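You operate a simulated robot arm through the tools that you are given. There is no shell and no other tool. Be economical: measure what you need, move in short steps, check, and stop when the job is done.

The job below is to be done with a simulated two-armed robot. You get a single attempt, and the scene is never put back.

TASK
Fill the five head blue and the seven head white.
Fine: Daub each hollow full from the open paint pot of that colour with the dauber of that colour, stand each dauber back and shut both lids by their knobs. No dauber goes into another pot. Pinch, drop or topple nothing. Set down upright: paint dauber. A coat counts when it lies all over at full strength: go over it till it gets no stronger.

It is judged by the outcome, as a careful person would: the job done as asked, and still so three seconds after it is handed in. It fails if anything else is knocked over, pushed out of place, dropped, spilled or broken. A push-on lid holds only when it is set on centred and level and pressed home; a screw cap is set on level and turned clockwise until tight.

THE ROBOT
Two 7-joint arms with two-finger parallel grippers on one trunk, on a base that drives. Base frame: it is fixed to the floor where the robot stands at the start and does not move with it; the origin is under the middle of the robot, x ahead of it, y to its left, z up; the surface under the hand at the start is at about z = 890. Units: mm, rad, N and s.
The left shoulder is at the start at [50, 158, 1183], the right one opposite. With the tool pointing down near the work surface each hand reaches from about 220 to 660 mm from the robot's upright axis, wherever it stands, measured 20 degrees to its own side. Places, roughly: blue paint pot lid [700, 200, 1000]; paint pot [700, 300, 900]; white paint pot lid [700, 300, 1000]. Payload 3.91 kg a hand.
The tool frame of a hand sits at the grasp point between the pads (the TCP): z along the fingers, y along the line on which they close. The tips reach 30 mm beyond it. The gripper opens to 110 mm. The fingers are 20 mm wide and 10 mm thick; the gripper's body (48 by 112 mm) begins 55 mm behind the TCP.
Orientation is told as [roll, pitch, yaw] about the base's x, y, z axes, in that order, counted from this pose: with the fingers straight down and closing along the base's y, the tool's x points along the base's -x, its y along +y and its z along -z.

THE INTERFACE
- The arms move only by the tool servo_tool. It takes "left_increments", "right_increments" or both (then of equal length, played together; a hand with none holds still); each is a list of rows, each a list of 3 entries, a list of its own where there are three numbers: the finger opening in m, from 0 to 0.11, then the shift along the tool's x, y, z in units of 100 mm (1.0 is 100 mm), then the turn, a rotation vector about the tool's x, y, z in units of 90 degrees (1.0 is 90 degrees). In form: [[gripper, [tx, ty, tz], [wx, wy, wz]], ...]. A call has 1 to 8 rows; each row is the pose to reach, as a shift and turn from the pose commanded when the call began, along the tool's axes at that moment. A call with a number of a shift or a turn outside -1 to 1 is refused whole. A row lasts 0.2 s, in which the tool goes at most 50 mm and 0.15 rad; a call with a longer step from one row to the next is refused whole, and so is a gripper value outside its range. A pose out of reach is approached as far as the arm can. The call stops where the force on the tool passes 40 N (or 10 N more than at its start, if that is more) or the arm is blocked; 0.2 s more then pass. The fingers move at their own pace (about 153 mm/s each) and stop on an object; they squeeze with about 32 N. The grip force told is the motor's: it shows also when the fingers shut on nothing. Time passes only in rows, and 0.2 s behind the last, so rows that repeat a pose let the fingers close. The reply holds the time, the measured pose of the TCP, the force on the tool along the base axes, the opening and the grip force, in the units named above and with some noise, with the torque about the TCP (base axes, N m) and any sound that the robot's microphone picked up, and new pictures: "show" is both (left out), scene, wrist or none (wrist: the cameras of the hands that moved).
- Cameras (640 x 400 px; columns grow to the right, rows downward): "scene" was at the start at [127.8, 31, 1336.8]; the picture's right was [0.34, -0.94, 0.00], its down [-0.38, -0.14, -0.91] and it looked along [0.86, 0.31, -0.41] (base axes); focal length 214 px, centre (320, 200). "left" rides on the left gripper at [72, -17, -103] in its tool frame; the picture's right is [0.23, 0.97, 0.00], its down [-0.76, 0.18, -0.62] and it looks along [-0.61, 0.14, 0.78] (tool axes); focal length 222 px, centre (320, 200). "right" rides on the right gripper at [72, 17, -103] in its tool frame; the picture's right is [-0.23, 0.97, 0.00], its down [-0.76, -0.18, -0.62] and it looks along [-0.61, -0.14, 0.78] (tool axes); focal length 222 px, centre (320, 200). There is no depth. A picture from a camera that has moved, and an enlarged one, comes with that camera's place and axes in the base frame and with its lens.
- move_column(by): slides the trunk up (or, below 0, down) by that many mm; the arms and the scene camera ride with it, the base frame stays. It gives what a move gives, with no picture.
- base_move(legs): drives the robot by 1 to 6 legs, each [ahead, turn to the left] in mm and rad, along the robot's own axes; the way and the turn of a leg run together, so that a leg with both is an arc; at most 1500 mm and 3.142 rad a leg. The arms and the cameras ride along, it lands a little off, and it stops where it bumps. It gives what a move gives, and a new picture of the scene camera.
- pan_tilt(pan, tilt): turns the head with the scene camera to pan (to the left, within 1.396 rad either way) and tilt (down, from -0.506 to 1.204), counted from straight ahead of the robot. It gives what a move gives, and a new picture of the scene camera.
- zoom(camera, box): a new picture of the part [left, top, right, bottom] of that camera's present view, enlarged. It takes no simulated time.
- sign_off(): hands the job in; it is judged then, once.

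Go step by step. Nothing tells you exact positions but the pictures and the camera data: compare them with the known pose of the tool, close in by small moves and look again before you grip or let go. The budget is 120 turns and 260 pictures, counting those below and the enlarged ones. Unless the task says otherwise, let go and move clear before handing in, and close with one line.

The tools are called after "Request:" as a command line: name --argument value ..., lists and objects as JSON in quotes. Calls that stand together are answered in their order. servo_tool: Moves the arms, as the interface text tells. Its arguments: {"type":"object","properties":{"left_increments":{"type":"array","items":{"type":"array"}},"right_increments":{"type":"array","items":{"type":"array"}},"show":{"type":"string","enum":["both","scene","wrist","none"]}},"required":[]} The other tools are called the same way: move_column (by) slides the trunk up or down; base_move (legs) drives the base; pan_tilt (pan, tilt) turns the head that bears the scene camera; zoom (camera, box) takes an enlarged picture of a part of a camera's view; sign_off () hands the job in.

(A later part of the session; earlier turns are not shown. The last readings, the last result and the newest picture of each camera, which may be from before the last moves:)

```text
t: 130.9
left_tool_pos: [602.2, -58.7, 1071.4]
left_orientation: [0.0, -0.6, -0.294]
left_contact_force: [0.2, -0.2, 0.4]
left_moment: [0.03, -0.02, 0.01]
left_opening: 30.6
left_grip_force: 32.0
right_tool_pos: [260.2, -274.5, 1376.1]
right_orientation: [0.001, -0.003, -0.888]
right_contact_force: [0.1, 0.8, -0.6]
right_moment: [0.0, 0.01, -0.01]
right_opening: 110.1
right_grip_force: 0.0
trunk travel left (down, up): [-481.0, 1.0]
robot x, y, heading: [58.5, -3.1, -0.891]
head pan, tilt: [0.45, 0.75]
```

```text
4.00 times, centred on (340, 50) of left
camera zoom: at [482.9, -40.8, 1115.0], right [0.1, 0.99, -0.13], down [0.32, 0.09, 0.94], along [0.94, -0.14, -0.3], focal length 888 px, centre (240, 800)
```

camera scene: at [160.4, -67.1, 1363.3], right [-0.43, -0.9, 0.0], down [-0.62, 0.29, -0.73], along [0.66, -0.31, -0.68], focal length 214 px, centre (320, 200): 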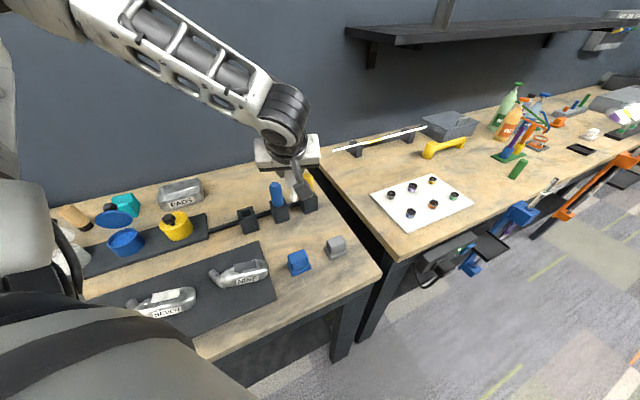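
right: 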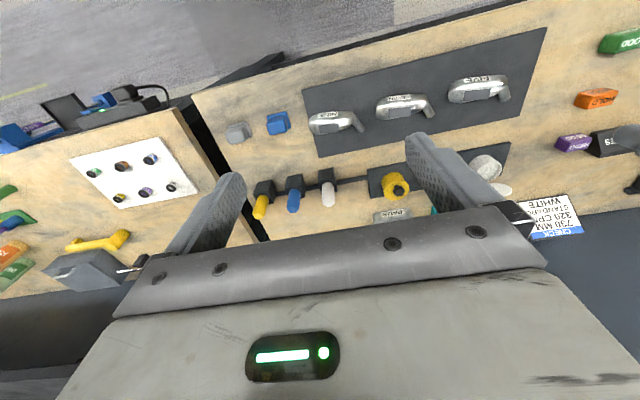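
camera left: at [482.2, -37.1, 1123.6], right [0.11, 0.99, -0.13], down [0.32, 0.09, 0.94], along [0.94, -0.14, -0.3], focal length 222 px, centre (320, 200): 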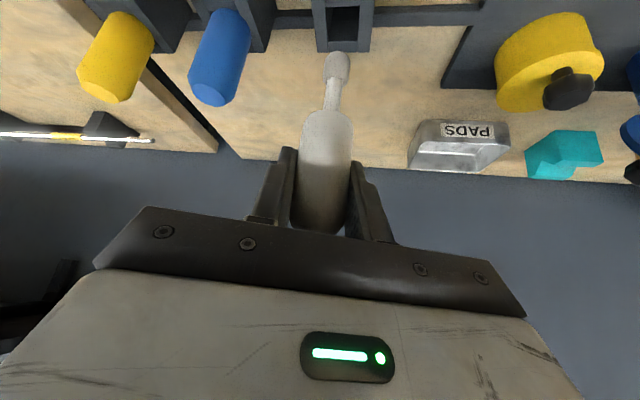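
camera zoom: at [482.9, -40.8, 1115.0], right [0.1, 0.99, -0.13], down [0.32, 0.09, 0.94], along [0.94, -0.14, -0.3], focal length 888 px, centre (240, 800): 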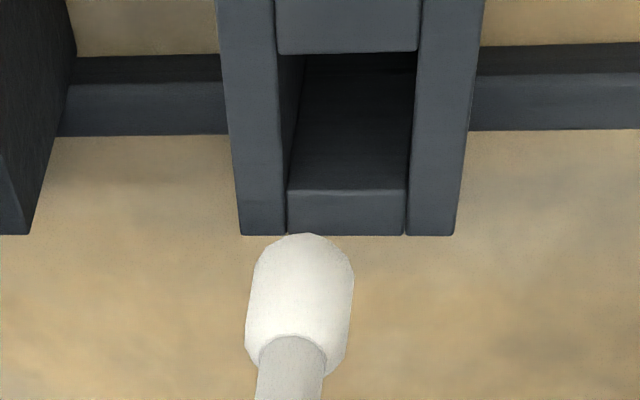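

Opening centre is (600.3, -55.5); the tip is at about (602.5, -60.5). I correct by (-2, +5) mm and lower to just above the mouth.

Request:
servo_tool --left_increments '[[0.02, [0.028, 0.042, -0.02], [0, 0, 0]], [0.02, [0.08, 0.042, 0.055], [0, 0, 0]], [0.02, [0.13, 0.042, 0.13], [0, 0, 0]], [0.02, [0.13, 0.042, 0.13], [0, 0, 0]]]' --show "none"

Request:
zoom --camera "left" --box '[260, 0, 420, 100]'

```text
t: 131.9
left_tool_pos: [599.8, -54.5, 1053.2]
left_orientation: [0.0, -0.6, -0.293]
left_contact_force: [0.6, -0.5, -0.1]
left_moment: [0.0, -0.02, 0.0]
left_opening: 30.3
left_grip_force: 31.8
right_tool_pos: [261.2, -274.0, 1377.0]
right_orientation: [-0.002, -0.002, -0.889]
right_contact_force: [-0.3, 0.4, 0.8]
right_moment: [0.01, -0.02, -0.02]
right_opening: 109.9
right_grip_force: 0.1
trunk travel left (down, up): [-481.0, 1.0]
robot x, y, heading: [59.9, -0.2, -0.894]
head pan, tilt: [0.45, 0.75]
```

```text
4.00 times, centred on (340, 50) of left
camera zoom: at [480.9, -36.2, 1096.8], right [0.1, 0.99, -0.13], down [0.32, 0.09, 0.94], along [0.94, -0.14, -0.3], focal length 888 px, centre (240, 800)
```

zoom: 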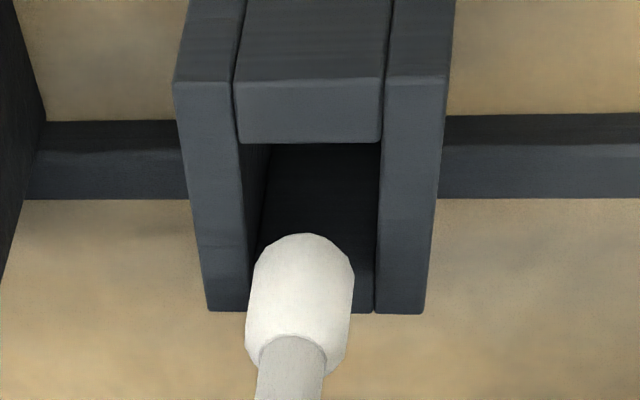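

Aligned: tip (600.5, -56) against opening (600.4, -55.4). Lowering into the mouth.

Request:
servo_tool --left_increments '[[0.02, [0.034, 0.003, 0.05], [0, 0, 0]], [0.02, [0.068, 0.003, 0.099], [0, 0, 0]], [0.02, [0.102, 0.003, 0.149], [0, 0, 0]], [0.02, [0.102, 0.003, 0.149], [0, 0, 0]]]' --show "none"

Request:
zoom --camera "left" --box '[260, 0, 420, 100]'

```text
t: 132.9
left_tool_pos: [599.4, -54.3, 1035.4]
left_orientation: [-0.002, -0.601, -0.294]
left_contact_force: [0.1, -0.3, -0.3]
left_moment: [0.0, 0.01, 0.0]
left_opening: 30.6
left_grip_force: 32.0
right_tool_pos: [260.6, -274.7, 1377.0]
right_orientation: [-0.002, -0.002, -0.888]
right_contact_force: [-0.4, -0.3, 0.2]
right_moment: [0.0, -0.03, 0.0]
right_opening: 109.8
right_grip_force: 0.0
trunk travel left (down, up): [-481.0, 1.0]
robot x, y, heading: [57.7, 1.2, -0.889]
head pan, tilt: [0.45, 0.75]
```

```text
4.00 times, centred on (340, 50) of left
camera zoom: at [480.8, -35.6, 1078.8], right [0.1, 0.99, -0.13], down [0.32, 0.09, 0.94], along [0.94, -0.14, -0.3], focal length 888 px, centre (240, 800)
```

zoom: 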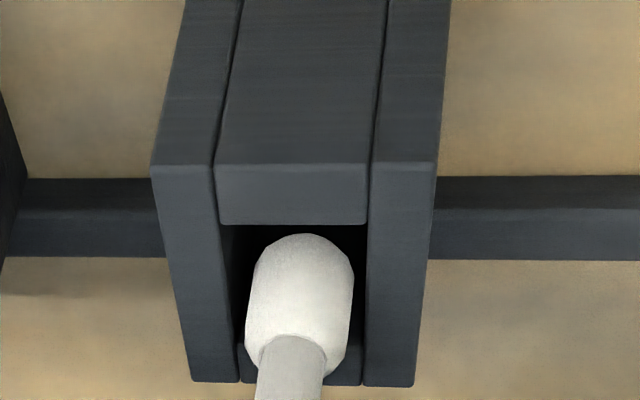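

Inside, centred and free of contact. Continuing down.

Request:
servo_tool --left_increments '[[0.02, [0.05, 0, 0.073], [0, 0, 0]], [0.02, [0.1, 0, 0.146], [0, 0, 0]], [0.02, [0.15, 0, 0.219], [0, 0, 0]], [0.02, [0.2, 0, 0.292], [0, 0, 0]], [0.02, [0.25, 0, 0.365], [0, 0, 0]], [0.02, [0.255, 0, 0.373], [0, 0, 0]], [0.02, [0.255, 0, 0.373], [0, 0, 0]]]' --show "none"

Request:
zoom --camera "left" --box '[260, 60, 420, 160]'

```text
t: 134.5
left_tool_pos: [599.5, -53.9, 989.0]
left_orientation: [0.0, -0.601, -0.291]
left_contact_force: [-0.4, 1.2, 0.3]
left_moment: [-0.04, 0.01, 0.02]
left_opening: 30.5
left_grip_force: 32.5
right_tool_pos: [261.1, -274.4, 1378.3]
right_orientation: [-0.003, -0.001, -0.888]
right_contact_force: [-0.2, 0.2, -0.6]
right_moment: [0.02, -0.01, 0.0]
right_opening: 109.9
right_grip_force: 0.0
trunk travel left (down, up): [-481.0, 1.0]
robot x, y, heading: [56.5, 7.2, -0.895]
head pan, tilt: [0.45, 0.75]
```

```text
4.00 times, centred on (340, 110) of left
camera zoom: at [481.1, -35.4, 1033.2], right [0.1, 0.99, -0.13], down [0.32, 0.09, 0.94], along [0.94, -0.14, -0.3], focal length 888 px, centre (240, 560)
```

zoom: 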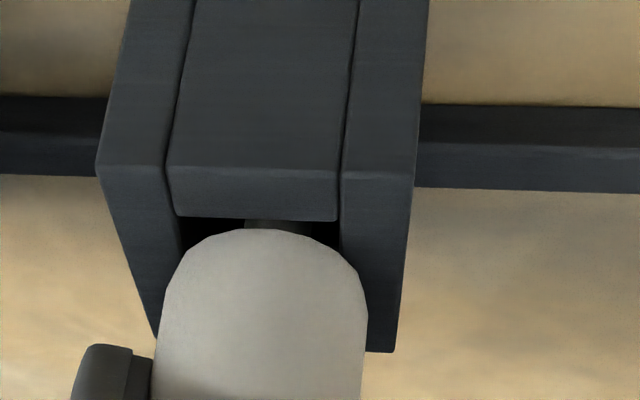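

Request:
servo_tool --left_increments '[[0.02, [0.017, 0, 0.025], [0, 0, 0]], [0.02, [0.025, 0, 0.037], [0, 0, 0]], [0.02, [0.032, 0, 0.046], [0, 0, 0]], [0.02, [0.037, 0, 0.054], [0, 0, 0]]]' --show "none"

Request:
zoom --camera "left" --box '[260, 60, 420, 160]'

```text
t: 135.5
left_tool_pos: [600.3, -53.3, 986.2]
left_orientation: [-0.001, -0.61, -0.292]
left_contact_force: [3.6, 2.7, 25.0]
left_moment: [0.1, -0.09, 0.01]
left_opening: 30.7
left_grip_force: 32.1
right_tool_pos: [259.2, -273.9, 1378.0]
right_orientation: [-0.001, -0.003, -0.888]
right_contact_force: [-0.6, -0.4, -0.1]
right_moment: [-0.02, 0.0, 0.01]
right_opening: 110.0
right_grip_force: 0.1
trunk travel left (down, up): [-481.0, 1.0]
robot x, y, heading: [57.4, -1.7, -0.896]
head pan, tilt: [0.45, 0.75]
```

```text
4.00 times, centred on (340, 110) of left
camera zoom: at [481.0, -35.6, 1028.4], right [0.1, 0.99, -0.13], down [0.31, 0.09, 0.95], along [0.95, -0.14, -0.29], focal length 888 px, centre (240, 560)
```

zoom: 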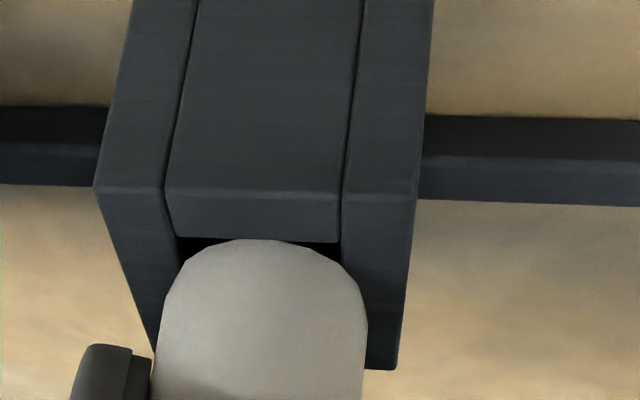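

Seated (25 N). I ease off, open, then retreat along the tool axis.

Request:
servo_tool --left_increments '[[0.02, [-0.02, 0, -0.03], [0, 0, 0]], [0.035, [-0.02, 0, -0.03], [0, 0, 0]], [0.05, [-0.02, 0, -0.03], [0, 0, 0]], [0.07, [-0.02, 0, -0.03], [0, 0, 0]], [0.07, [-0.02, 0, -0.03], [0, 0, 0]]]' --show "wrist"

```text
t: 136.7
left_tool_pos: [599.2, -54.1, 985.9]
left_orientation: [0.0, -0.602, -0.293]
left_contact_force: [-1.5, -0.2, 0.7]
left_moment: [0.01, 0.0, 0.03]
left_opening: 69.7
left_grip_force: 0.0
right_tool_pos: [261.4, -274.5, 1377.1]
right_orientation: [-0.002, 0.0, -0.889]
right_contact_force: [-0.3, -0.7, 0.1]
right_moment: [0.01, 0.0, 0.01]
right_opening: 109.8
right_grip_force: 0.0
trunk travel left (down, up): [-481.0, 1.0]
robot x, y, heading: [58.5, 3.7, -0.893]
head pan, tilt: [0.45, 0.75]
camera left: at [481.0, -35.2, 1030.0], right [0.1, 0.99, -0.13], down [0.32, 0.09, 0.94], along [0.94, -0.14, -0.3], focal length 222 px, centre (320, 200)
```

left: 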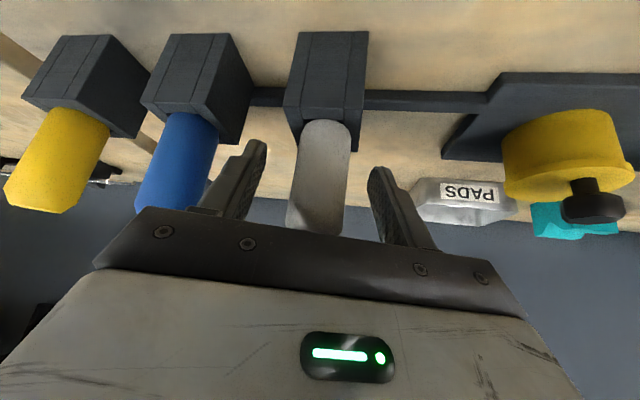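

White dauber stands upright. Now the lids: they stand vertical behind the pots with knob centres at about (705, 232 / 348, 1001). I retreat and reposition the base to reach behind the blue lid.

Request:
servo_tool --left_increments '[[0.07, [0, 0, -0.2], [0, 0, 0]], [0.07, [0, 0, -0.6], [0, 0, 0]], [0.07, [0, 0, -1.0], [0, 0, 0]]]' --show "none"

Request:
base_move --legs '[[-313, 0], [0, 0.443], [217, 0], [0, -0.3]]'

Request:
pan_tilt --pan 0.6 --tilt 0.6

Request:
zoom --camera "left" --box '[160, 0, 480, 200]'

```text
t: 137.5
left_tool_pos: [553.8, -42.3, 1067.8]
left_orientation: [0.002, -0.6, -0.294]
left_contact_force: [-0.8, -0.1, -0.5]
left_moment: [0.01, 0.01, 0.02]
left_opening: 69.9
left_grip_force: 0.1
left hand out of reach, approached as far as the arm can: row 3
right_tool_pos: [260.3, -274.9, 1376.9]
right_orientation: [0.001, -0.001, -0.89]
right_contact_force: [0.4, 0.0, -0.2]
right_moment: [0.03, 0.0, 0.01]
right_opening: 110.3
right_grip_force: 0.2
trunk travel left (down, up): [-481.0, 1.0]
robot x, y, heading: [56.6, -0.2, -0.889]
head pan, tilt: [0.45, 0.75]
```

```text
t: 143.1
left_tool_pos: [553.6, 180.2, 1069.0]
left_orientation: [0.001, -0.601, -0.146]
left_contact_force: [0.7, -0.1, 0.2]
left_moment: [-0.01, -0.04, 0.0]
left_opening: 70.1
left_grip_force: 0.1
right_tool_pos: [296.8, -93.3, 1377.0]
right_orientation: [0.0, 0.0, -0.743]
right_contact_force: [-0.7, 0.0, -0.9]
right_moment: [0.07, -0.07, 0.0]
right_opening: 110.1
right_grip_force: 0.1
trunk travel left (down, up): [-481.0, 1.0]
robot x, y, heading: [54.8, 147.8, -0.738]
head pan, tilt: [0.45, 0.75]
camera scene: at [167.0, 97.3, 1363.3], right [-0.29, -0.96, 0.0], down [-0.65, 0.2, -0.73], along [0.7, -0.21, -0.68], focal length 214 px, centre (320, 200)
```

scene: 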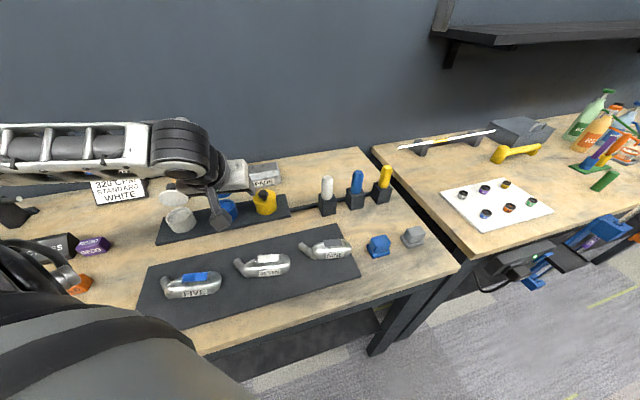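

```text
t: 143.8
left_tool_pos: [553.3, 180.3, 1068.7]
left_orientation: [0.0, -0.6, -0.146]
left_contact_force: [0.1, 0.3, 0.2]
left_moment: [0.03, -0.03, 0.0]
left_opening: 70.1
left_grip_force: 0.0
right_tool_pos: [297.4, -92.4, 1376.7]
right_orientation: [-0.002, -0.002, -0.742]
right_contact_force: [-0.1, -0.6, 0.4]
right_moment: [-0.01, 0.01, -0.01]
right_opening: 110.0
right_grip_force: 0.0
trunk travel left (down, up): [-481.0, 1.0]
robot x, y, heading: [55.3, 148.6, -0.741]
head pan, tilt: [0.6, 0.6]
camera scene: at [175.4, 109.2, 1376.1], right [-0.14, -0.99, 0.0], down [-0.56, 0.08, -0.82], along [0.82, -0.12, -0.57], focal length 214 px, centre (320, 200)
```

scene: 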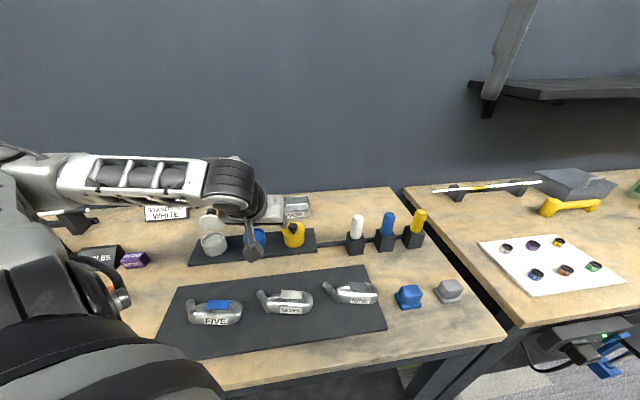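

```text
2.00 times, centred on (320, 100) of left
camera zoom: at [434.0, 181.0, 1112.3], right [-0.04, 0.99, -0.13], down [0.3, 0.14, 0.94], along [0.95, 0.0, -0.3], focal length 444 px, centre (320, 400)
```

zoom: 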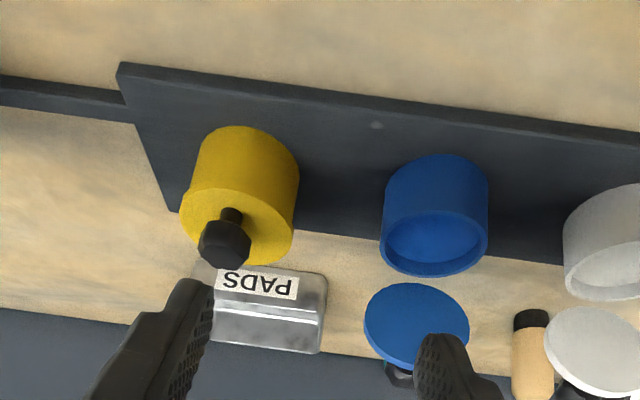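

I have the lid geometry: blue knob centre near (707, 232, 997), about 27 mm wide, just above and behind the lid's top edge. I square the hand to yaw 0 and move to a point above/in front of the knob.

Request:
servo_tool --left_increments '[[0.06, [-0.14, 0.2, 0.1], [-0.0175, 0, -0.0256]], [0.06, [-0.28, 0.4, 0.195], [-0.035, 0, -0.051]], [0.06, [-0.427, 0.602, 0.293], [-0.0525, 0, -0.0767]], [0.06, [-0.427, 0.602, 0.293], [-0.0525, 0, -0.0767]]]' --show "none"

Request:
servo_tool --left_increments '[[0.06, [-0.13, 0, 0.15], [0, 0, 0]], [0.06, [-0.26, 0, 0.31], [0, 0, 0]], [0.06, [-0.388, 0, 0.46], [0, 0, 0]], [0.06, [-0.388, 0, 0.46], [0, 0, 0]]]' --show "both"

```text
t: 144.8
left_tool_pos: [614.4, 231.8, 1067.2]
left_orientation: [-0.001, -0.602, -0.001]
left_contact_force: [-0.3, -0.9, -0.3]
left_moment: [-0.02, 0.03, 0.01]
left_opening: 59.9
left_grip_force: 0.0
right_tool_pos: [296.7, -93.3, 1377.4]
right_orientation: [-0.001, -0.004, -0.743]
right_contact_force: [0.6, 0.5, -0.1]
right_moment: [0.02, 0.0, 0.01]
right_opening: 109.8
right_grip_force: 0.1
trunk travel left (down, up): [-481.0, 1.0]
robot x, y, heading: [57.2, 151.3, -0.743]
head pan, tilt: [0.6, 0.6]
```

```text
t: 145.8
left_tool_pos: [671.6, 232.9, 1051.4]
left_orientation: [-0.001, -0.6, -0.002]
left_contact_force: [-0.1, -0.7, 0.3]
left_moment: [0.01, -0.02, -0.01]
left_opening: 59.9
left_grip_force: 0.1
right_tool_pos: [296.5, -92.4, 1377.0]
right_orientation: [-0.001, -0.003, -0.744]
right_contact_force: [-1.2, 0.2, -0.6]
right_moment: [0.0, 0.0, 0.04]
right_opening: 109.9
right_grip_force: 0.0
trunk travel left (down, up): [-481.0, 1.0]
robot x, y, heading: [58.0, 147.4, -0.745]
head pan, tilt: [0.6, 0.6]
camera scene: at [175.2, 109.3, 1376.2], right [-0.14, -0.99, 0.0], down [-0.56, 0.08, -0.83], along [0.82, -0.12, -0.56], focal length 214 px, centre (320, 200)
camera left: at [552.9, 216.2, 1095.9], right [-0.19, 0.97, -0.13], down [0.28, 0.18, 0.94], along [0.94, 0.14, -0.3], focal length 222 px, centre (320, 200)
```

scene: 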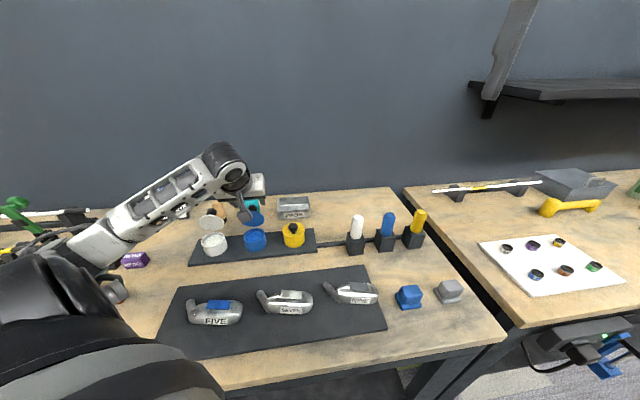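
left: 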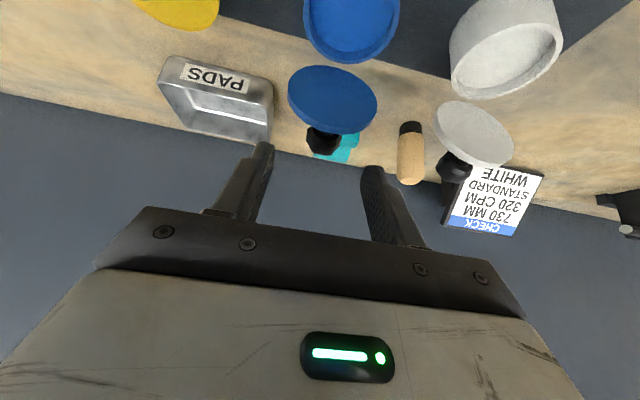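

Request:
zoom --camera "left" --box '[240, 50, 400, 150]'

Request:
zoom --camera "scene" --box '[190, 160, 318, 240]'

```text
4.00 times, centred on (320, 100) of left
camera zoom: at [552.9, 216.2, 1095.9], right [-0.19, 0.97, -0.13], down [0.28, 0.18, 0.94], along [0.94, 0.14, -0.3], focal length 888 px, centre (320, 600)
```

zoom: 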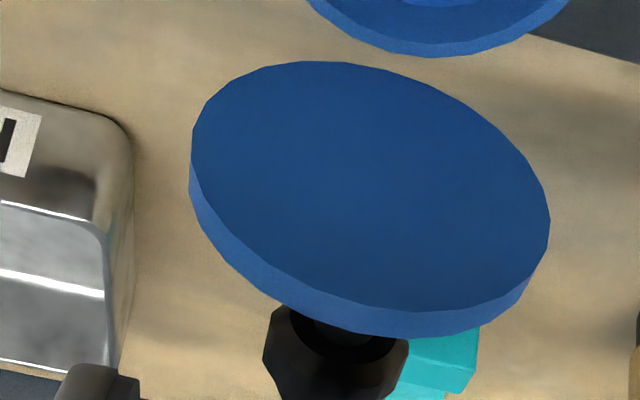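

```text
5.00 times, centred on (254, 200) of scene
camera zoom: at [175.2, 109.3, 1376.2], right [-0.14, -0.99, 0.0], down [-0.56, 0.08, -0.83], along [0.82, -0.12, -0.56], focal length 1072 px, centre (650, 200)
```

zoom: 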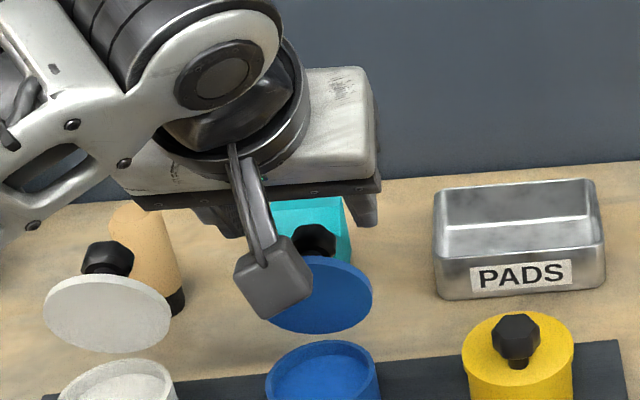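

The knob is confirmed at about (707, 235.5, 997). I advance with open fingers straddling it, first 40 mm.

Request:
servo_tool --left_increments '[[0.06, [-0.004, 0.026, 0.15], [0, 0, 0]], [0.06, [-0.008, 0.026, 0.3], [0, 0, 0]], [0.06, [-0.008, 0.026, 0.4], [0, 0, 0]], [0.06, [-0.008, 0.026, 0.4], [0, 0, 0]]]' --show "wrist"

Request:
zoom --camera "scene" --box '[210, 160, 306, 220]'

```text
t: 146.8
left_tool_pos: [694.2, 234.3, 1019.7]
left_orientation: [0.0, -0.6, -0.001]
left_contact_force: [0.1, 0.4, 0.7]
left_moment: [-0.01, 0.0, -0.02]
left_opening: 60.1
left_grip_force: 0.0
right_tool_pos: [297.4, -92.2, 1376.9]
right_orientation: [-0.003, -0.001, -0.742]
right_contact_force: [-0.1, 0.2, 0.3]
right_moment: [0.03, -0.01, 0.02]
right_opening: 110.0
right_grip_force: 0.1
trunk travel left (down, up): [-481.0, 1.0]
robot x, y, heading: [57.6, 152.0, -0.744]
head pan, tilt: [0.6, 0.6]
camera left: at [576.4, 218.2, 1063.5], right [-0.19, 0.97, -0.13], down [0.28, 0.18, 0.94], along [0.94, 0.14, -0.3], focal length 222 px, centre (320, 200)
```

left: 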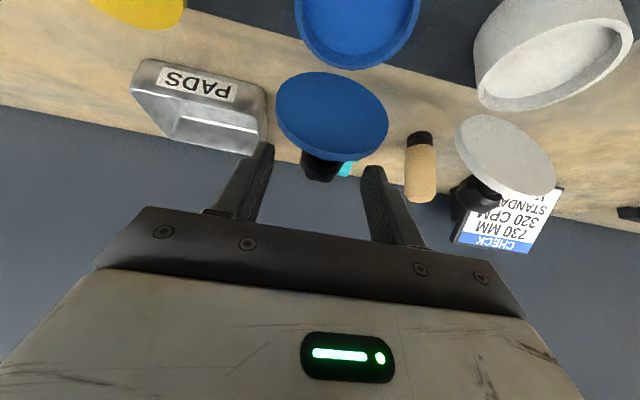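

```text
6.67 times, centred on (258, 190) of scene
camera zoom: at [175.4, 109.2, 1376.2], right [-0.14, -0.99, 0.0], down [-0.56, 0.08, -0.83], along [0.82, -0.12, -0.56], focal length 1430 px, centre (733, 267)
```

zoom: 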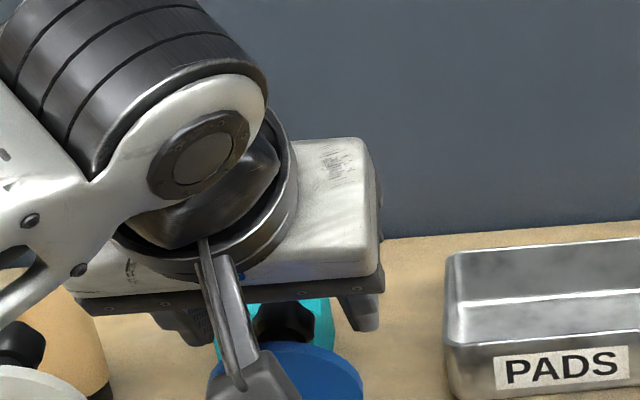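

Request:
servo_tool --left_increments '[[0.06, [0, 0, 0.09], [0, 0, 0]], [0.06, [0, 0, 0.18], [0, 0, 0]], [0.06, [0, 0, 0.18], [0, 0, 0]]]' --show "wrist"

Request:
zoom --camera "left" --box '[220, 100, 420, 225]'

```text
t: 147.6
left_tool_pos: [705.1, 234.7, 1005.1]
left_orientation: [0.0, -0.6, -0.003]
left_contact_force: [0.1, -1.4, 0.8]
left_moment: [-0.01, 0.0, 0.01]
left_opening: 60.2
left_grip_force: 0.0
right_tool_pos: [298.0, -93.2, 1376.6]
right_orientation: [-0.003, -0.002, -0.743]
right_contact_force: [-0.4, -0.3, 0.2]
right_moment: [0.01, -0.03, 0.04]
right_opening: 110.2
right_grip_force: 0.0
trunk travel left (down, up): [-481.0, 1.0]
robot x, y, heading: [57.4, 150.0, -0.741]
head pan, tilt: [0.6, 0.6]
camera left: at [586.7, 218.3, 1048.7], right [-0.19, 0.97, -0.13], down [0.28, 0.18, 0.94], along [0.94, 0.14, -0.3], focal length 222 px, centre (320, 200)
```

left: 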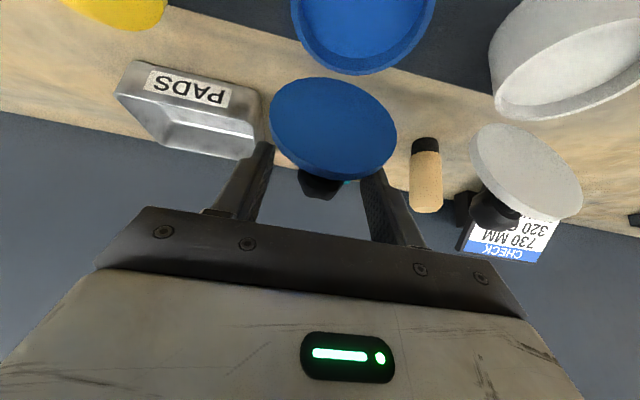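

```text
3.20 times, centred on (320, 162) of left
camera zoom: at [586.7, 218.3, 1048.7], right [-0.19, 0.97, -0.13], down [0.28, 0.18, 0.94], along [0.94, 0.14, -0.3], focal length 711 px, centre (320, 320)
```

zoom: 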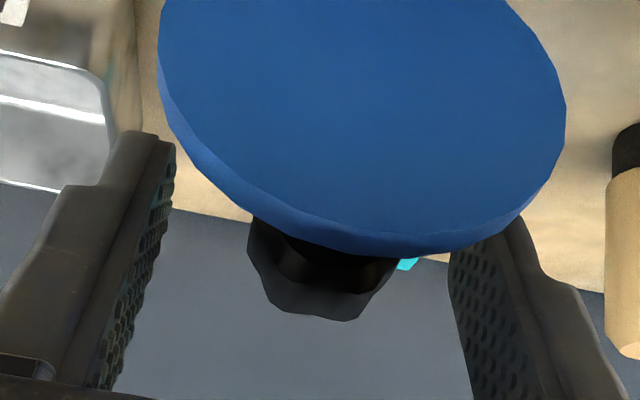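

Fingers straddle the knob behind the lid with clearance. Closing on it.

Request:
servo_tool --left_increments '[[0.045, [0, 0, 0], [0, 0, 0]], [0.03, [0, 0, 0], [0, 0, 0]], [0.02, [0, 0, 0], [0, 0, 0]], [0.02, [0, 0, 0], [0, 0, 0]]]' --show "wrist"

Request:
zoom --camera "left" --box '[220, 100, 420, 225]'

```text
t: 148.6
left_tool_pos: [704.9, 233.6, 1005.1]
left_orientation: [-0.002, -0.599, -0.001]
left_contact_force: [-0.2, -1.7, 0.6]
left_moment: [-0.06, -0.02, -0.03]
left_opening: 25.0
left_grip_force: 45.1
right_tool_pos: [298.4, -93.0, 1376.8]
right_orientation: [-0.002, -0.001, -0.743]
right_contact_force: [-0.3, 0.2, -0.3]
right_moment: [-0.03, 0.0, 0.01]
right_opening: 109.8
right_grip_force: 0.0
trunk travel left (down, up): [-481.0, 1.0]
robot x, y, heading: [52.9, 152.4, -0.742]
head pan, tilt: [0.6, 0.6]
camera left: at [586.6, 218.0, 1048.8], right [-0.19, 0.97, -0.13], down [0.28, 0.18, 0.94], along [0.94, 0.14, -0.3], focal length 222 px, centre (320, 200)
```

left: 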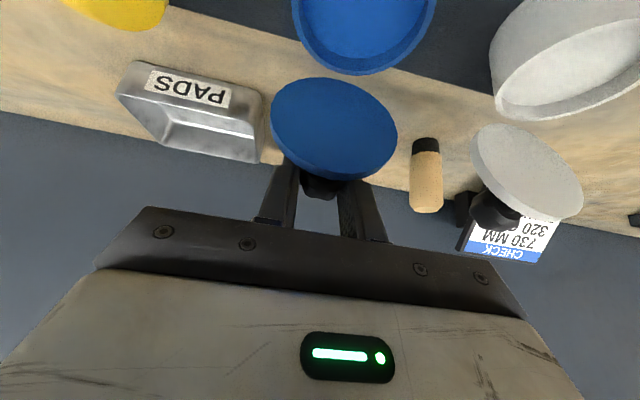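

```text
3.20 times, centred on (320, 162) of left
camera zoom: at [586.6, 218.0, 1048.8], right [-0.19, 0.97, -0.13], down [0.28, 0.18, 0.94], along [0.94, 0.14, -0.3], focal length 711 px, centre (320, 320)
```

zoom: 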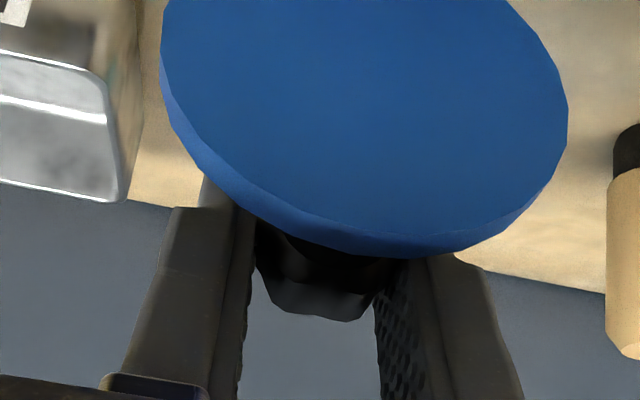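

The knob is held. I swing it along the hinge arc, first ~30°, watching the force.

Request:
servo_tool --left_increments '[[0.02, [0.045, 0, -0.06], [0, 0, 0]], [0.02, [0.095, 0, -0.117], [0, 0, 0]], [0.02, [0.155, 0, -0.165], [0, 0, 0]], [0.02, [0.218, 0, -0.207], [0, 0, 0]]]' --show "both"

```text
t: 149.6
left_tool_pos: [677.1, 234.1, 1009.5]
left_orientation: [-0.002, -0.604, 0.0]
left_contact_force: [18.7, -1.0, 1.8]
left_moment: [-0.12, -1.27, -0.06]
left_opening: 25.0
left_grip_force: 45.3
right_tool_pos: [298.6, -93.0, 1375.8]
right_orientation: [-0.002, -0.002, -0.742]
right_contact_force: [-1.0, 1.0, 0.1]
right_moment: [0.0, 0.03, -0.01]
right_opening: 109.8
right_grip_force: 0.0
trunk travel left (down, up): [-481.0, 1.0]
robot x, y, heading: [60.3, 151.7, -0.743]
head pan, tilt: [0.6, 0.6]
camera scene: at [177.5, 109.2, 1376.1], right [-0.14, -0.99, 0.0], down [-0.56, 0.08, -0.82], along [0.82, -0.12, -0.57], focal length 214 px, centre (320, 200)
camera left: at [558.7, 218.1, 1053.8], right [-0.19, 0.97, -0.13], down [0.27, 0.18, 0.95], along [0.94, 0.14, -0.3], focal length 222 px, centre (320, 200)
```

scene: 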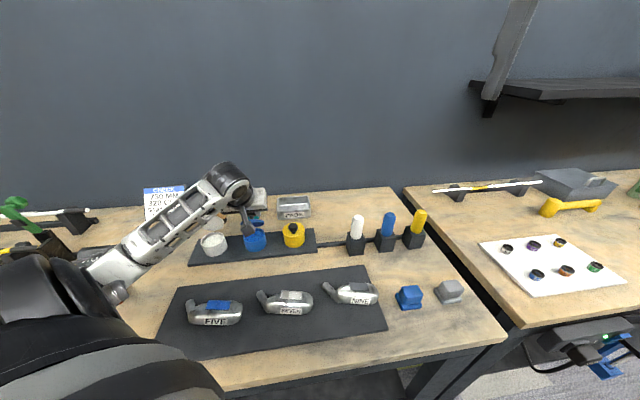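
left: 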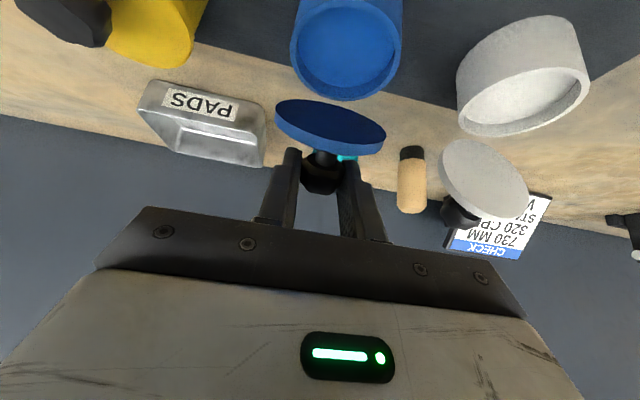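

The lid is swinging with the knob; pad friction adds some torque, so I rotate the hand along with it for the next 30°.

Request:
servo_tool --left_increments '[[0.02, [0.05, 0, -0.02], [0, -0.03, 0]], [0.02, [0.101, 0, -0.04], [0, -0.0637, 0]], [0.02, [0.155, 0, -0.054], [0, -0.0955, 0]], [0.02, [0.208, 0, -0.065], [0, -0.1273, 0]], [0.02, [0.317, 0, -0.072], [0, -0.191, 0]]]' --show "wrist"

Request:
zoom --camera "scene" --box '[190, 180, 318, 260]'

```text
t: 150.8
left_tool_pos: [645.6, 234.4, 996.8]
left_orientation: [-0.002, -0.898, -0.001]
left_contact_force: [16.9, -0.8, 3.7]
left_moment: [-0.14, -1.05, -0.03]
left_opening: 24.8
left_grip_force: 44.7
right_tool_pos: [298.0, -92.7, 1376.1]
right_orientation: [-0.001, -0.002, -0.743]
right_contact_force: [-0.7, -0.2, -0.9]
right_moment: [-0.01, 0.01, 0.02]
right_opening: 110.1
right_grip_force: 0.0
trunk travel left (down, up): [-481.0, 1.0]
robot x, y, heading: [59.9, 152.2, -0.742]
head pan, tilt: [0.6, 0.6]
camera left: at [519.4, 217.9, 1004.0], right [-0.14, 0.97, -0.18], down [-0.01, 0.18, 0.98], along [0.99, 0.14, -0.01], focal length 222 px, centre (320, 200)
```

left: 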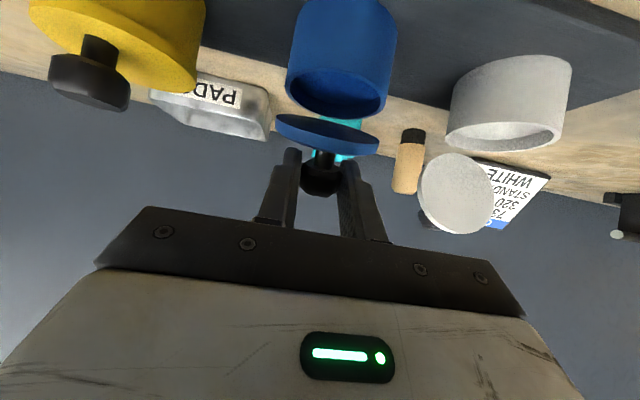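

```text
5.00 times, centred on (254, 220) of scene
camera zoom: at [177.2, 109.2, 1376.0], right [-0.14, -0.99, 0.0], down [-0.56, 0.08, -0.82], along [0.82, -0.12, -0.57], focal length 1072 px, centre (650, 100)
```

zoom: 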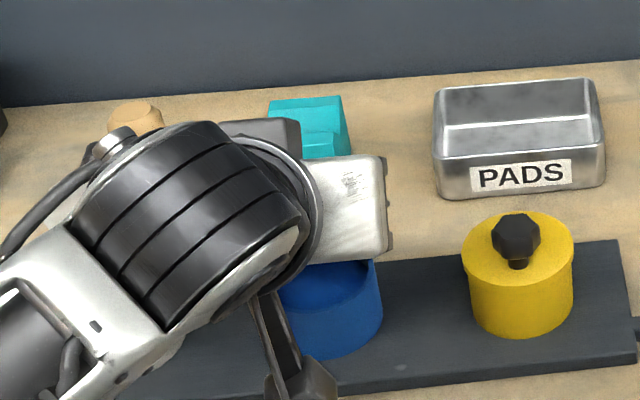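

Good; continuing the arc toward closed in the same way.

Request:
servo_tool --left_increments '[[0.02, [0.05, 0, -0.01], [0, -0.032, 0]], [0.02, [0.099, 0, -0.018], [0, -0.0637, 0]], [0.02, [0.148, 0, -0.02], [0, -0.0955, 0]], [0.02, [0.197, 0, -0.022], [0, -0.1273, 0]], [0.02, [0.25, 0, -0.016], [0, -0.16, 0]], [0.02, [0.3, 0, -0.01], [0, -0.191, 0]]]' --show "wrist"

Request:
zoom --camera "left" --box '[220, 60, 420, 185]'

```text
t: 152.2
left_tool_pos: [626.2, 235.3, 974.5]
left_orientation: [-0.004, -1.202, 0.002]
left_contact_force: [17.3, -0.7, 11.9]
left_moment: [0.02, -1.28, 0.08]
left_opening: 24.8
left_grip_force: 44.8
right_tool_pos: [297.5, -92.1, 1377.3]
right_orientation: [-0.001, -0.002, -0.741]
right_contact_force: [0.0, -0.1, 0.0]
right_moment: [0.0, 0.03, 0.0]
right_opening: 110.3
right_grip_force: 0.1
trunk travel left (down, up): [-481.0, 1.0]
robot x, y, heading: [59.2, 151.9, -0.744]
head pan, tilt: [0.6, 0.6]
camera left: at [503.2, 218.0, 944.1], right [-0.08, 0.97, -0.21], down [-0.31, 0.18, 0.93], along [0.95, 0.14, 0.28], focal length 222 px, centre (320, 200)
```

left: 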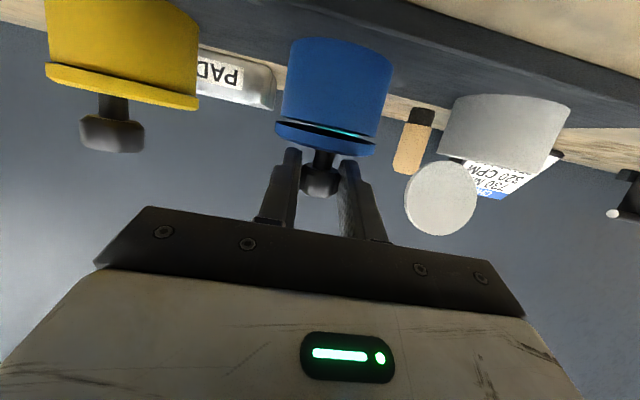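

```text
3.20 times, centred on (320, 122) of left
camera zoom: at [503.2, 218.0, 944.1], right [-0.08, 0.97, -0.21], down [-0.31, 0.18, 0.93], along [0.95, 0.14, 0.28], focal length 711 px, centre (320, 448)
```

zoom: 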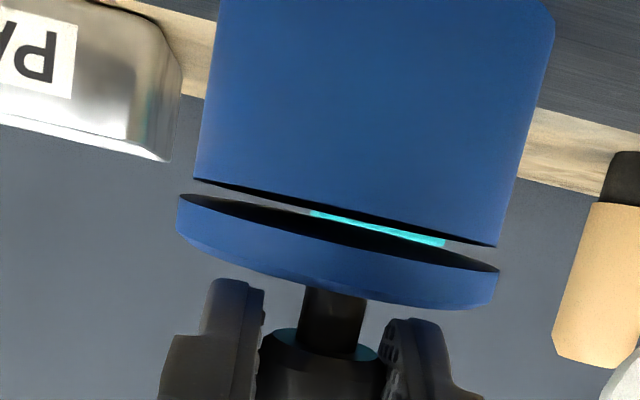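

Nearly shut: only a small gap at the front. I push the knob on down the last few mm.

Request:
servo_tool --left_increments '[[0.02, [0.03, 0, -0.003], [0, 0, 0]], [0.02, [0.06, 0, -0.005], [0, 0, 0]], [0.02, [0.09, 0, -0.007], [0, 0, 0]], [0.02, [0.09, 0, -0.007], [0, 0, 0]]]' --show "none"

Request:
zoom --camera "left" --box '[220, 60, 420, 185]'

```text
t: 153.2
left_tool_pos: [623.1, 234.5, 969.6]
left_orientation: [-0.001, -1.209, 0.001]
left_contact_force: [19.6, 3.2, 20.4]
left_moment: [0.0, -1.08, 0.05]
left_opening: 25.0
left_grip_force: 45.0
right_tool_pos: [297.7, -93.3, 1376.8]
right_orientation: [-0.001, -0.002, -0.744]
right_contact_force: [-0.2, 0.9, 0.4]
right_moment: [0.04, -0.02, -0.02]
right_opening: 110.0
right_grip_force: 0.1
trunk travel left (down, up): [-481.0, 1.0]
robot x, y, heading: [52.7, 145.9, -0.74]
head pan, tilt: [0.6, 0.6]
```

```text
3.20 times, centred on (320, 122) of left
camera zoom: at [499.9, 218.1, 937.7], right [-0.08, 0.97, -0.21], down [-0.31, 0.18, 0.93], along [0.95, 0.14, 0.29], focal length 711 px, centre (320, 448)
```

zoom: 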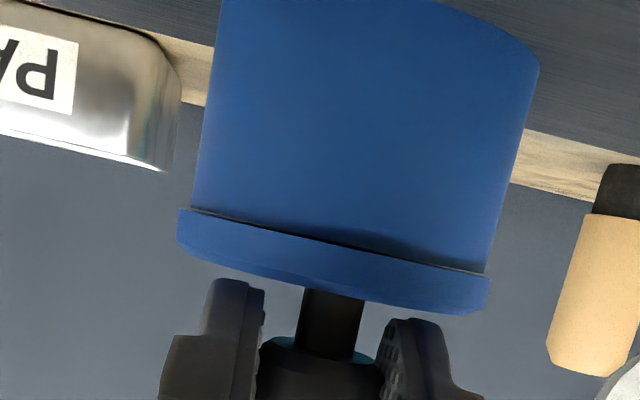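

The lid is down on the rim. A slightly firmer downward press, then release.

Request:
servo_tool --left_increments '[[0.02, [0.023, 0, 0.025], [0, 0, 0]], [0.02, [0.03, 0, 0.03], [0, 0, 0]]]' --show "none"

Request:
servo_tool --left_increments '[[0.03, [-0.02, 0, -0.02], [0, 0, 0]], [0.04, [-0.03, 0, -0.02], [0, 0, 0]], [0.055, [-0.03, 0, -0.02], [0, 0, 0]], [0.055, [-0.03, 0, -0.02], [0, 0, 0]]]' --show "wrist"

Request:
zoom --camera "left" --box '[220, 60, 420, 185]'

```text
t: 153.8
left_tool_pos: [623.7, 234.8, 969.1]
left_orientation: [-0.002, -1.216, 0.0]
left_contact_force: [4.7, 5.6, 30.9]
left_moment: [0.11, -0.85, 0.09]
left_opening: 25.1
left_grip_force: 45.5
right_tool_pos: [293.9, -92.1, 1377.5]
right_orientation: [-0.001, -0.005, -0.743]
right_contact_force: [-0.2, -0.8, -0.3]
right_moment: [-0.02, -0.02, 0.02]
right_opening: 110.1
right_grip_force: 0.1
trunk travel left (down, up): [-481.0, 1.0]
robot x, y, heading: [55.5, 150.8, -0.743]
head pan, tilt: [0.6, 0.6]
```

```text
t: 154.8
left_tool_pos: [621.4, 233.3, 968.7]
left_orientation: [-0.005, -1.206, -0.001]
left_contact_force: [-2.0, -6.8, 17.0]
left_moment: [0.36, -0.41, -0.13]
left_opening: 52.0
left_grip_force: 0.1
right_tool_pos: [295.7, -94.1, 1376.9]
right_orientation: [0.002, -0.004, -0.744]
right_contact_force: [0.7, -0.3, 0.2]
right_moment: [0.03, 0.04, -0.02]
right_opening: 109.7
right_grip_force: 0.0
trunk travel left (down, up): [-481.0, 1.0]
robot x, y, heading: [57.4, 148.5, -0.741]
head pan, tilt: [0.6, 0.6]
camera left: at [498.5, 216.8, 937.5], right [-0.08, 0.97, -0.21], down [-0.31, 0.18, 0.93], along [0.95, 0.14, 0.29], focal length 222 px, centre (320, 200)
```

left: 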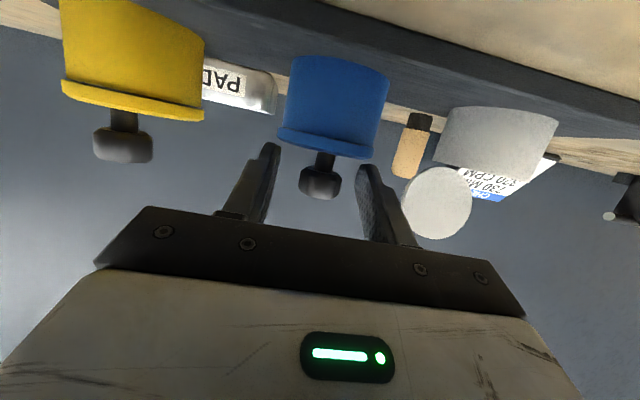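

```text
3.20 times, centred on (320, 122) of left
camera zoom: at [498.5, 216.8, 937.5], right [-0.08, 0.97, -0.21], down [-0.31, 0.18, 0.93], along [0.95, 0.14, 0.29], focal length 711 px, centre (320, 448)
```

zoom: 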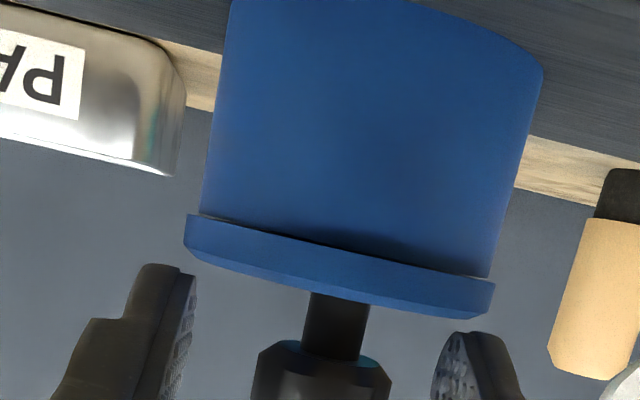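

The lid is closed. The fingertips are resting lightly on its top, so I lift a bit and back straight out.

Request:
servo_tool --left_increments '[[0.055, [-0.04, 0, -0.015], [0, 0, 0]], [0.06, [-0.08, 0, -0.03], [0, 0, 0]], [0.06, [-0.1, 0, -0.3], [0, 0, 0]], [0.06, [-0.1, 0, -0.6], [0, 0, 0]], [0.06, [-0.2, 0, -0.8], [0, 0, 0]]]' --show "wrist"

Request:
zoom --camera "scene" --box '[190, 180, 318, 260]'

```text
t: 156.0
left_tool_pos: [569.3, 231.5, 1017.6]
left_orientation: [0.073, -1.234, -0.087]
left_contact_force: [0.0, 0.0, -0.6]
left_moment: [0.01, -0.01, 0.02]
left_opening: 59.8
left_grip_force: 0.1
left hand out of reach, approached as far as the arm can: row 5
right_tool_pos: [296.3, -93.5, 1376.3]
right_orientation: [0.0, -0.002, -0.743]
right_contact_force: [0.9, 0.0, 0.0]
right_moment: [0.01, 0.01, -0.02]
right_opening: 110.1
right_grip_force: 0.0
trunk travel left (down, up): [-481.0, 1.0]
robot x, y, heading: [57.2, 148.5, -0.741]
head pan, tilt: [0.6, 0.6]
camera left: at [446.4, 219.0, 981.8], right [-0.06, 0.98, -0.19], down [-0.33, 0.16, 0.93], along [0.94, 0.12, 0.32], focal length 222 px, centre (320, 200)
```

left: 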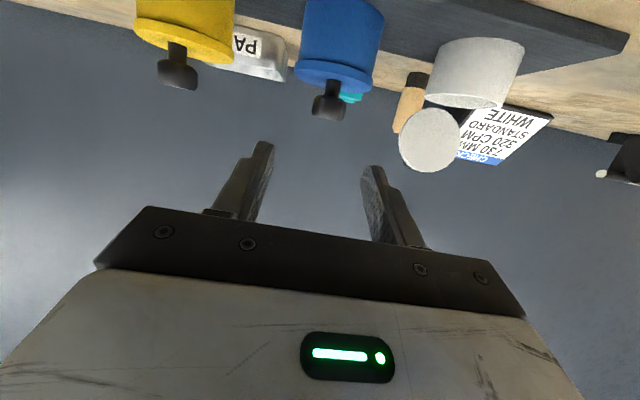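

```text
5.00 times, centred on (254, 220) of scene
camera zoom: at [175.6, 109.2, 1376.1], right [-0.14, -0.99, 0.0], down [-0.56, 0.08, -0.82], along [0.82, -0.12, -0.57], focal length 1072 px, centre (650, 100)
```

zoom: 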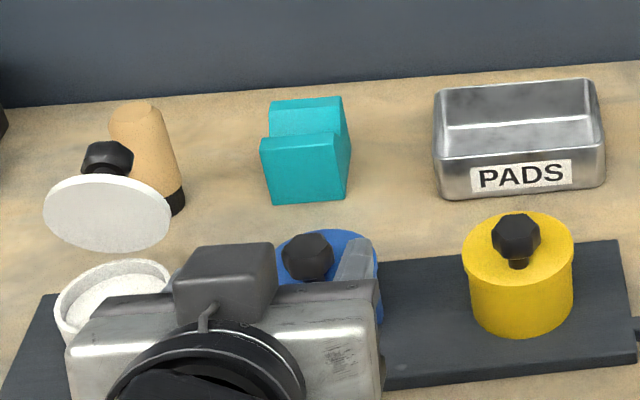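

Blue is shut. I bring the hand back to the -0.6 tilt and up, clear of the pots.

Request:
servo_tool --left_increments '[[0.06, [-0.1, 0, -0.03], [0, 0.08, 0]], [0.06, [-0.2, 0, -0.07], [0, 0.16, 0]], [0.06, [-0.3, 0, -0.1], [0, 0.24, 0]], [0.06, [-0.4, 0, -0.14], [0, 0.32, 0]], [0.06, [-0.47, 0, -0.165], [0, 0.404, 0]], [0.06, [-0.47, 0, -0.165], [0, 0.404, 0]]]' --show "none"

Request:
base_move --legs '[[0, 0.3], [-151, 0], [0, -0.445], [240, 0], [0, 0.145]]'

```text
t: 157.4
left_tool_pos: [581.1, 245.6, 1064.2]
left_orientation: [-0.004, -0.682, 0.065]
left_contact_force: [0.0, 0.4, -0.2]
left_moment: [-0.02, 0.04, -0.02]
left_opening: 60.2
left_grip_force: 0.1
left hand out of reach, approached as far as the arm can: row 1, 2, 3, 4, 5
right_tool_pos: [297.4, -91.7, 1376.9]
right_orientation: [0.0, -0.004, -0.741]
right_contact_force: [0.5, 0.1, -0.6]
right_moment: [0.03, 0.03, 0.01]
right_opening: 109.8
right_grip_force: 0.1
trunk travel left (down, up): [-481.0, 1.0]
robot x, y, heading: [57.5, 150.6, -0.742]
head pan, tilt: [0.6, 0.6]
```

```text
t: 162.8
left_tool_pos: [599.4, 52.4, 1065.2]
left_orientation: [-0.008, -0.685, -0.08]
left_contact_force: [0.1, 0.0, 0.0]
left_moment: [0.02, 0.0, 0.0]
left_opening: 60.3
left_grip_force: 0.0
right_tool_pos: [270.9, -241.9, 1377.5]
right_orientation: [-0.001, -0.001, -0.886]
right_contact_force: [1.0, -0.3, 0.9]
right_moment: [-0.01, -0.01, 0.0]
right_opening: 109.9
right_grip_force: 0.0
trunk travel left (down, up): [-481.0, 1.0]
robot x, y, heading: [64.0, 29.1, -0.879]
head pan, tilt: [0.6, 0.6]
stopped in leg 5: the robot was blocked; the commanded pose is now the measured one
camera scene: at [173.8, -27.8, 1376.1], right [-0.28, -0.96, 0.0], down [-0.54, 0.16, -0.82], along [0.79, -0.23, -0.57], focal length 214 px, centre (320, 200)
```

scene: 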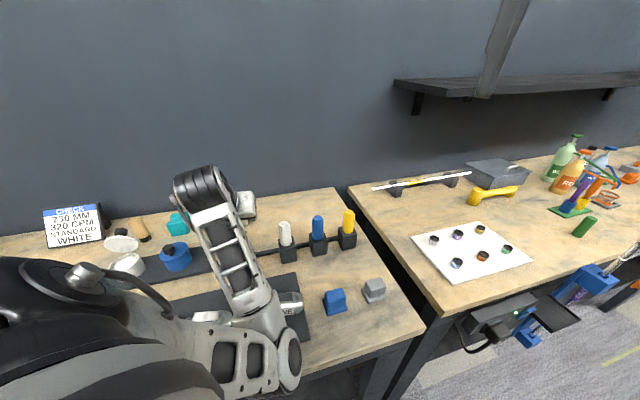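

I sent the legs in the wrong order and ended up further right; the arm also folded into an odd posture. I'll inspect before moving anything.

Request:
zoom --camera "scene" --box '[80, 180, 400, 400]'

Request:
pan_tilt --pan 0.6 --tilt 1.0

```text
1.82 times, centred on (240, 290) of scene
camera zoom: at [173.8, -27.8, 1376.1], right [-0.28, -0.96, 0.0], down [-0.54, 0.16, -0.82], along [0.79, -0.23, -0.57], focal length 390 px, centre (466, 36)
```

zoom: 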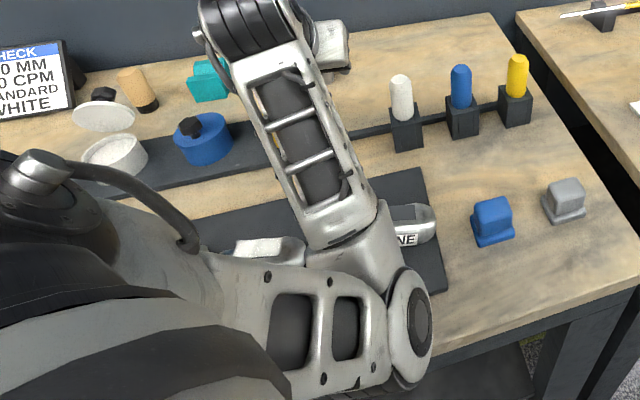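

```text
t: 163.6
left_tool_pos: [598.6, 52.3, 1065.2]
left_orientation: [-0.006, -0.687, -0.079]
left_contact_force: [0.2, 0.6, -0.5]
left_moment: [0.01, 0.03, 0.0]
left_opening: 60.1
left_grip_force: 0.1
right_tool_pos: [270.0, -241.4, 1378.6]
right_orientation: [0.001, -0.004, -0.888]
right_contact_force: [0.1, 0.6, 0.9]
right_moment: [0.0, -0.02, 0.02]
right_opening: 109.9
right_grip_force: 0.2
trunk travel left (down, up): [-481.0, 1.0]
robot x, y, heading: [64.5, 25.3, -0.883]
head pan, tilt: [0.6, 1.0]
camera scene: at [155.3, -22.8, 1344.2], right [-0.28, -0.96, 0.0], down [-0.81, 0.23, -0.54], along [0.52, -0.15, -0.84], focal length 214 px, centre (320, 200)
```

scene: 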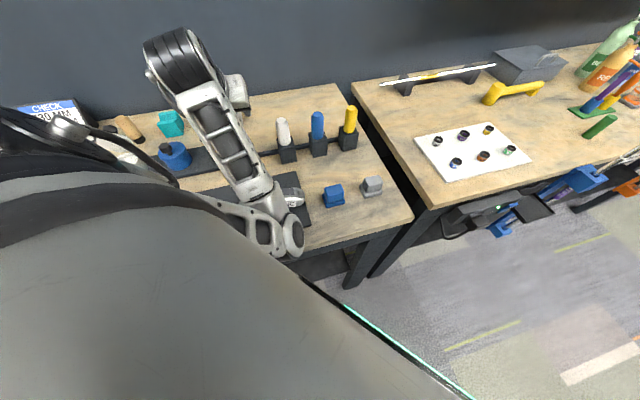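

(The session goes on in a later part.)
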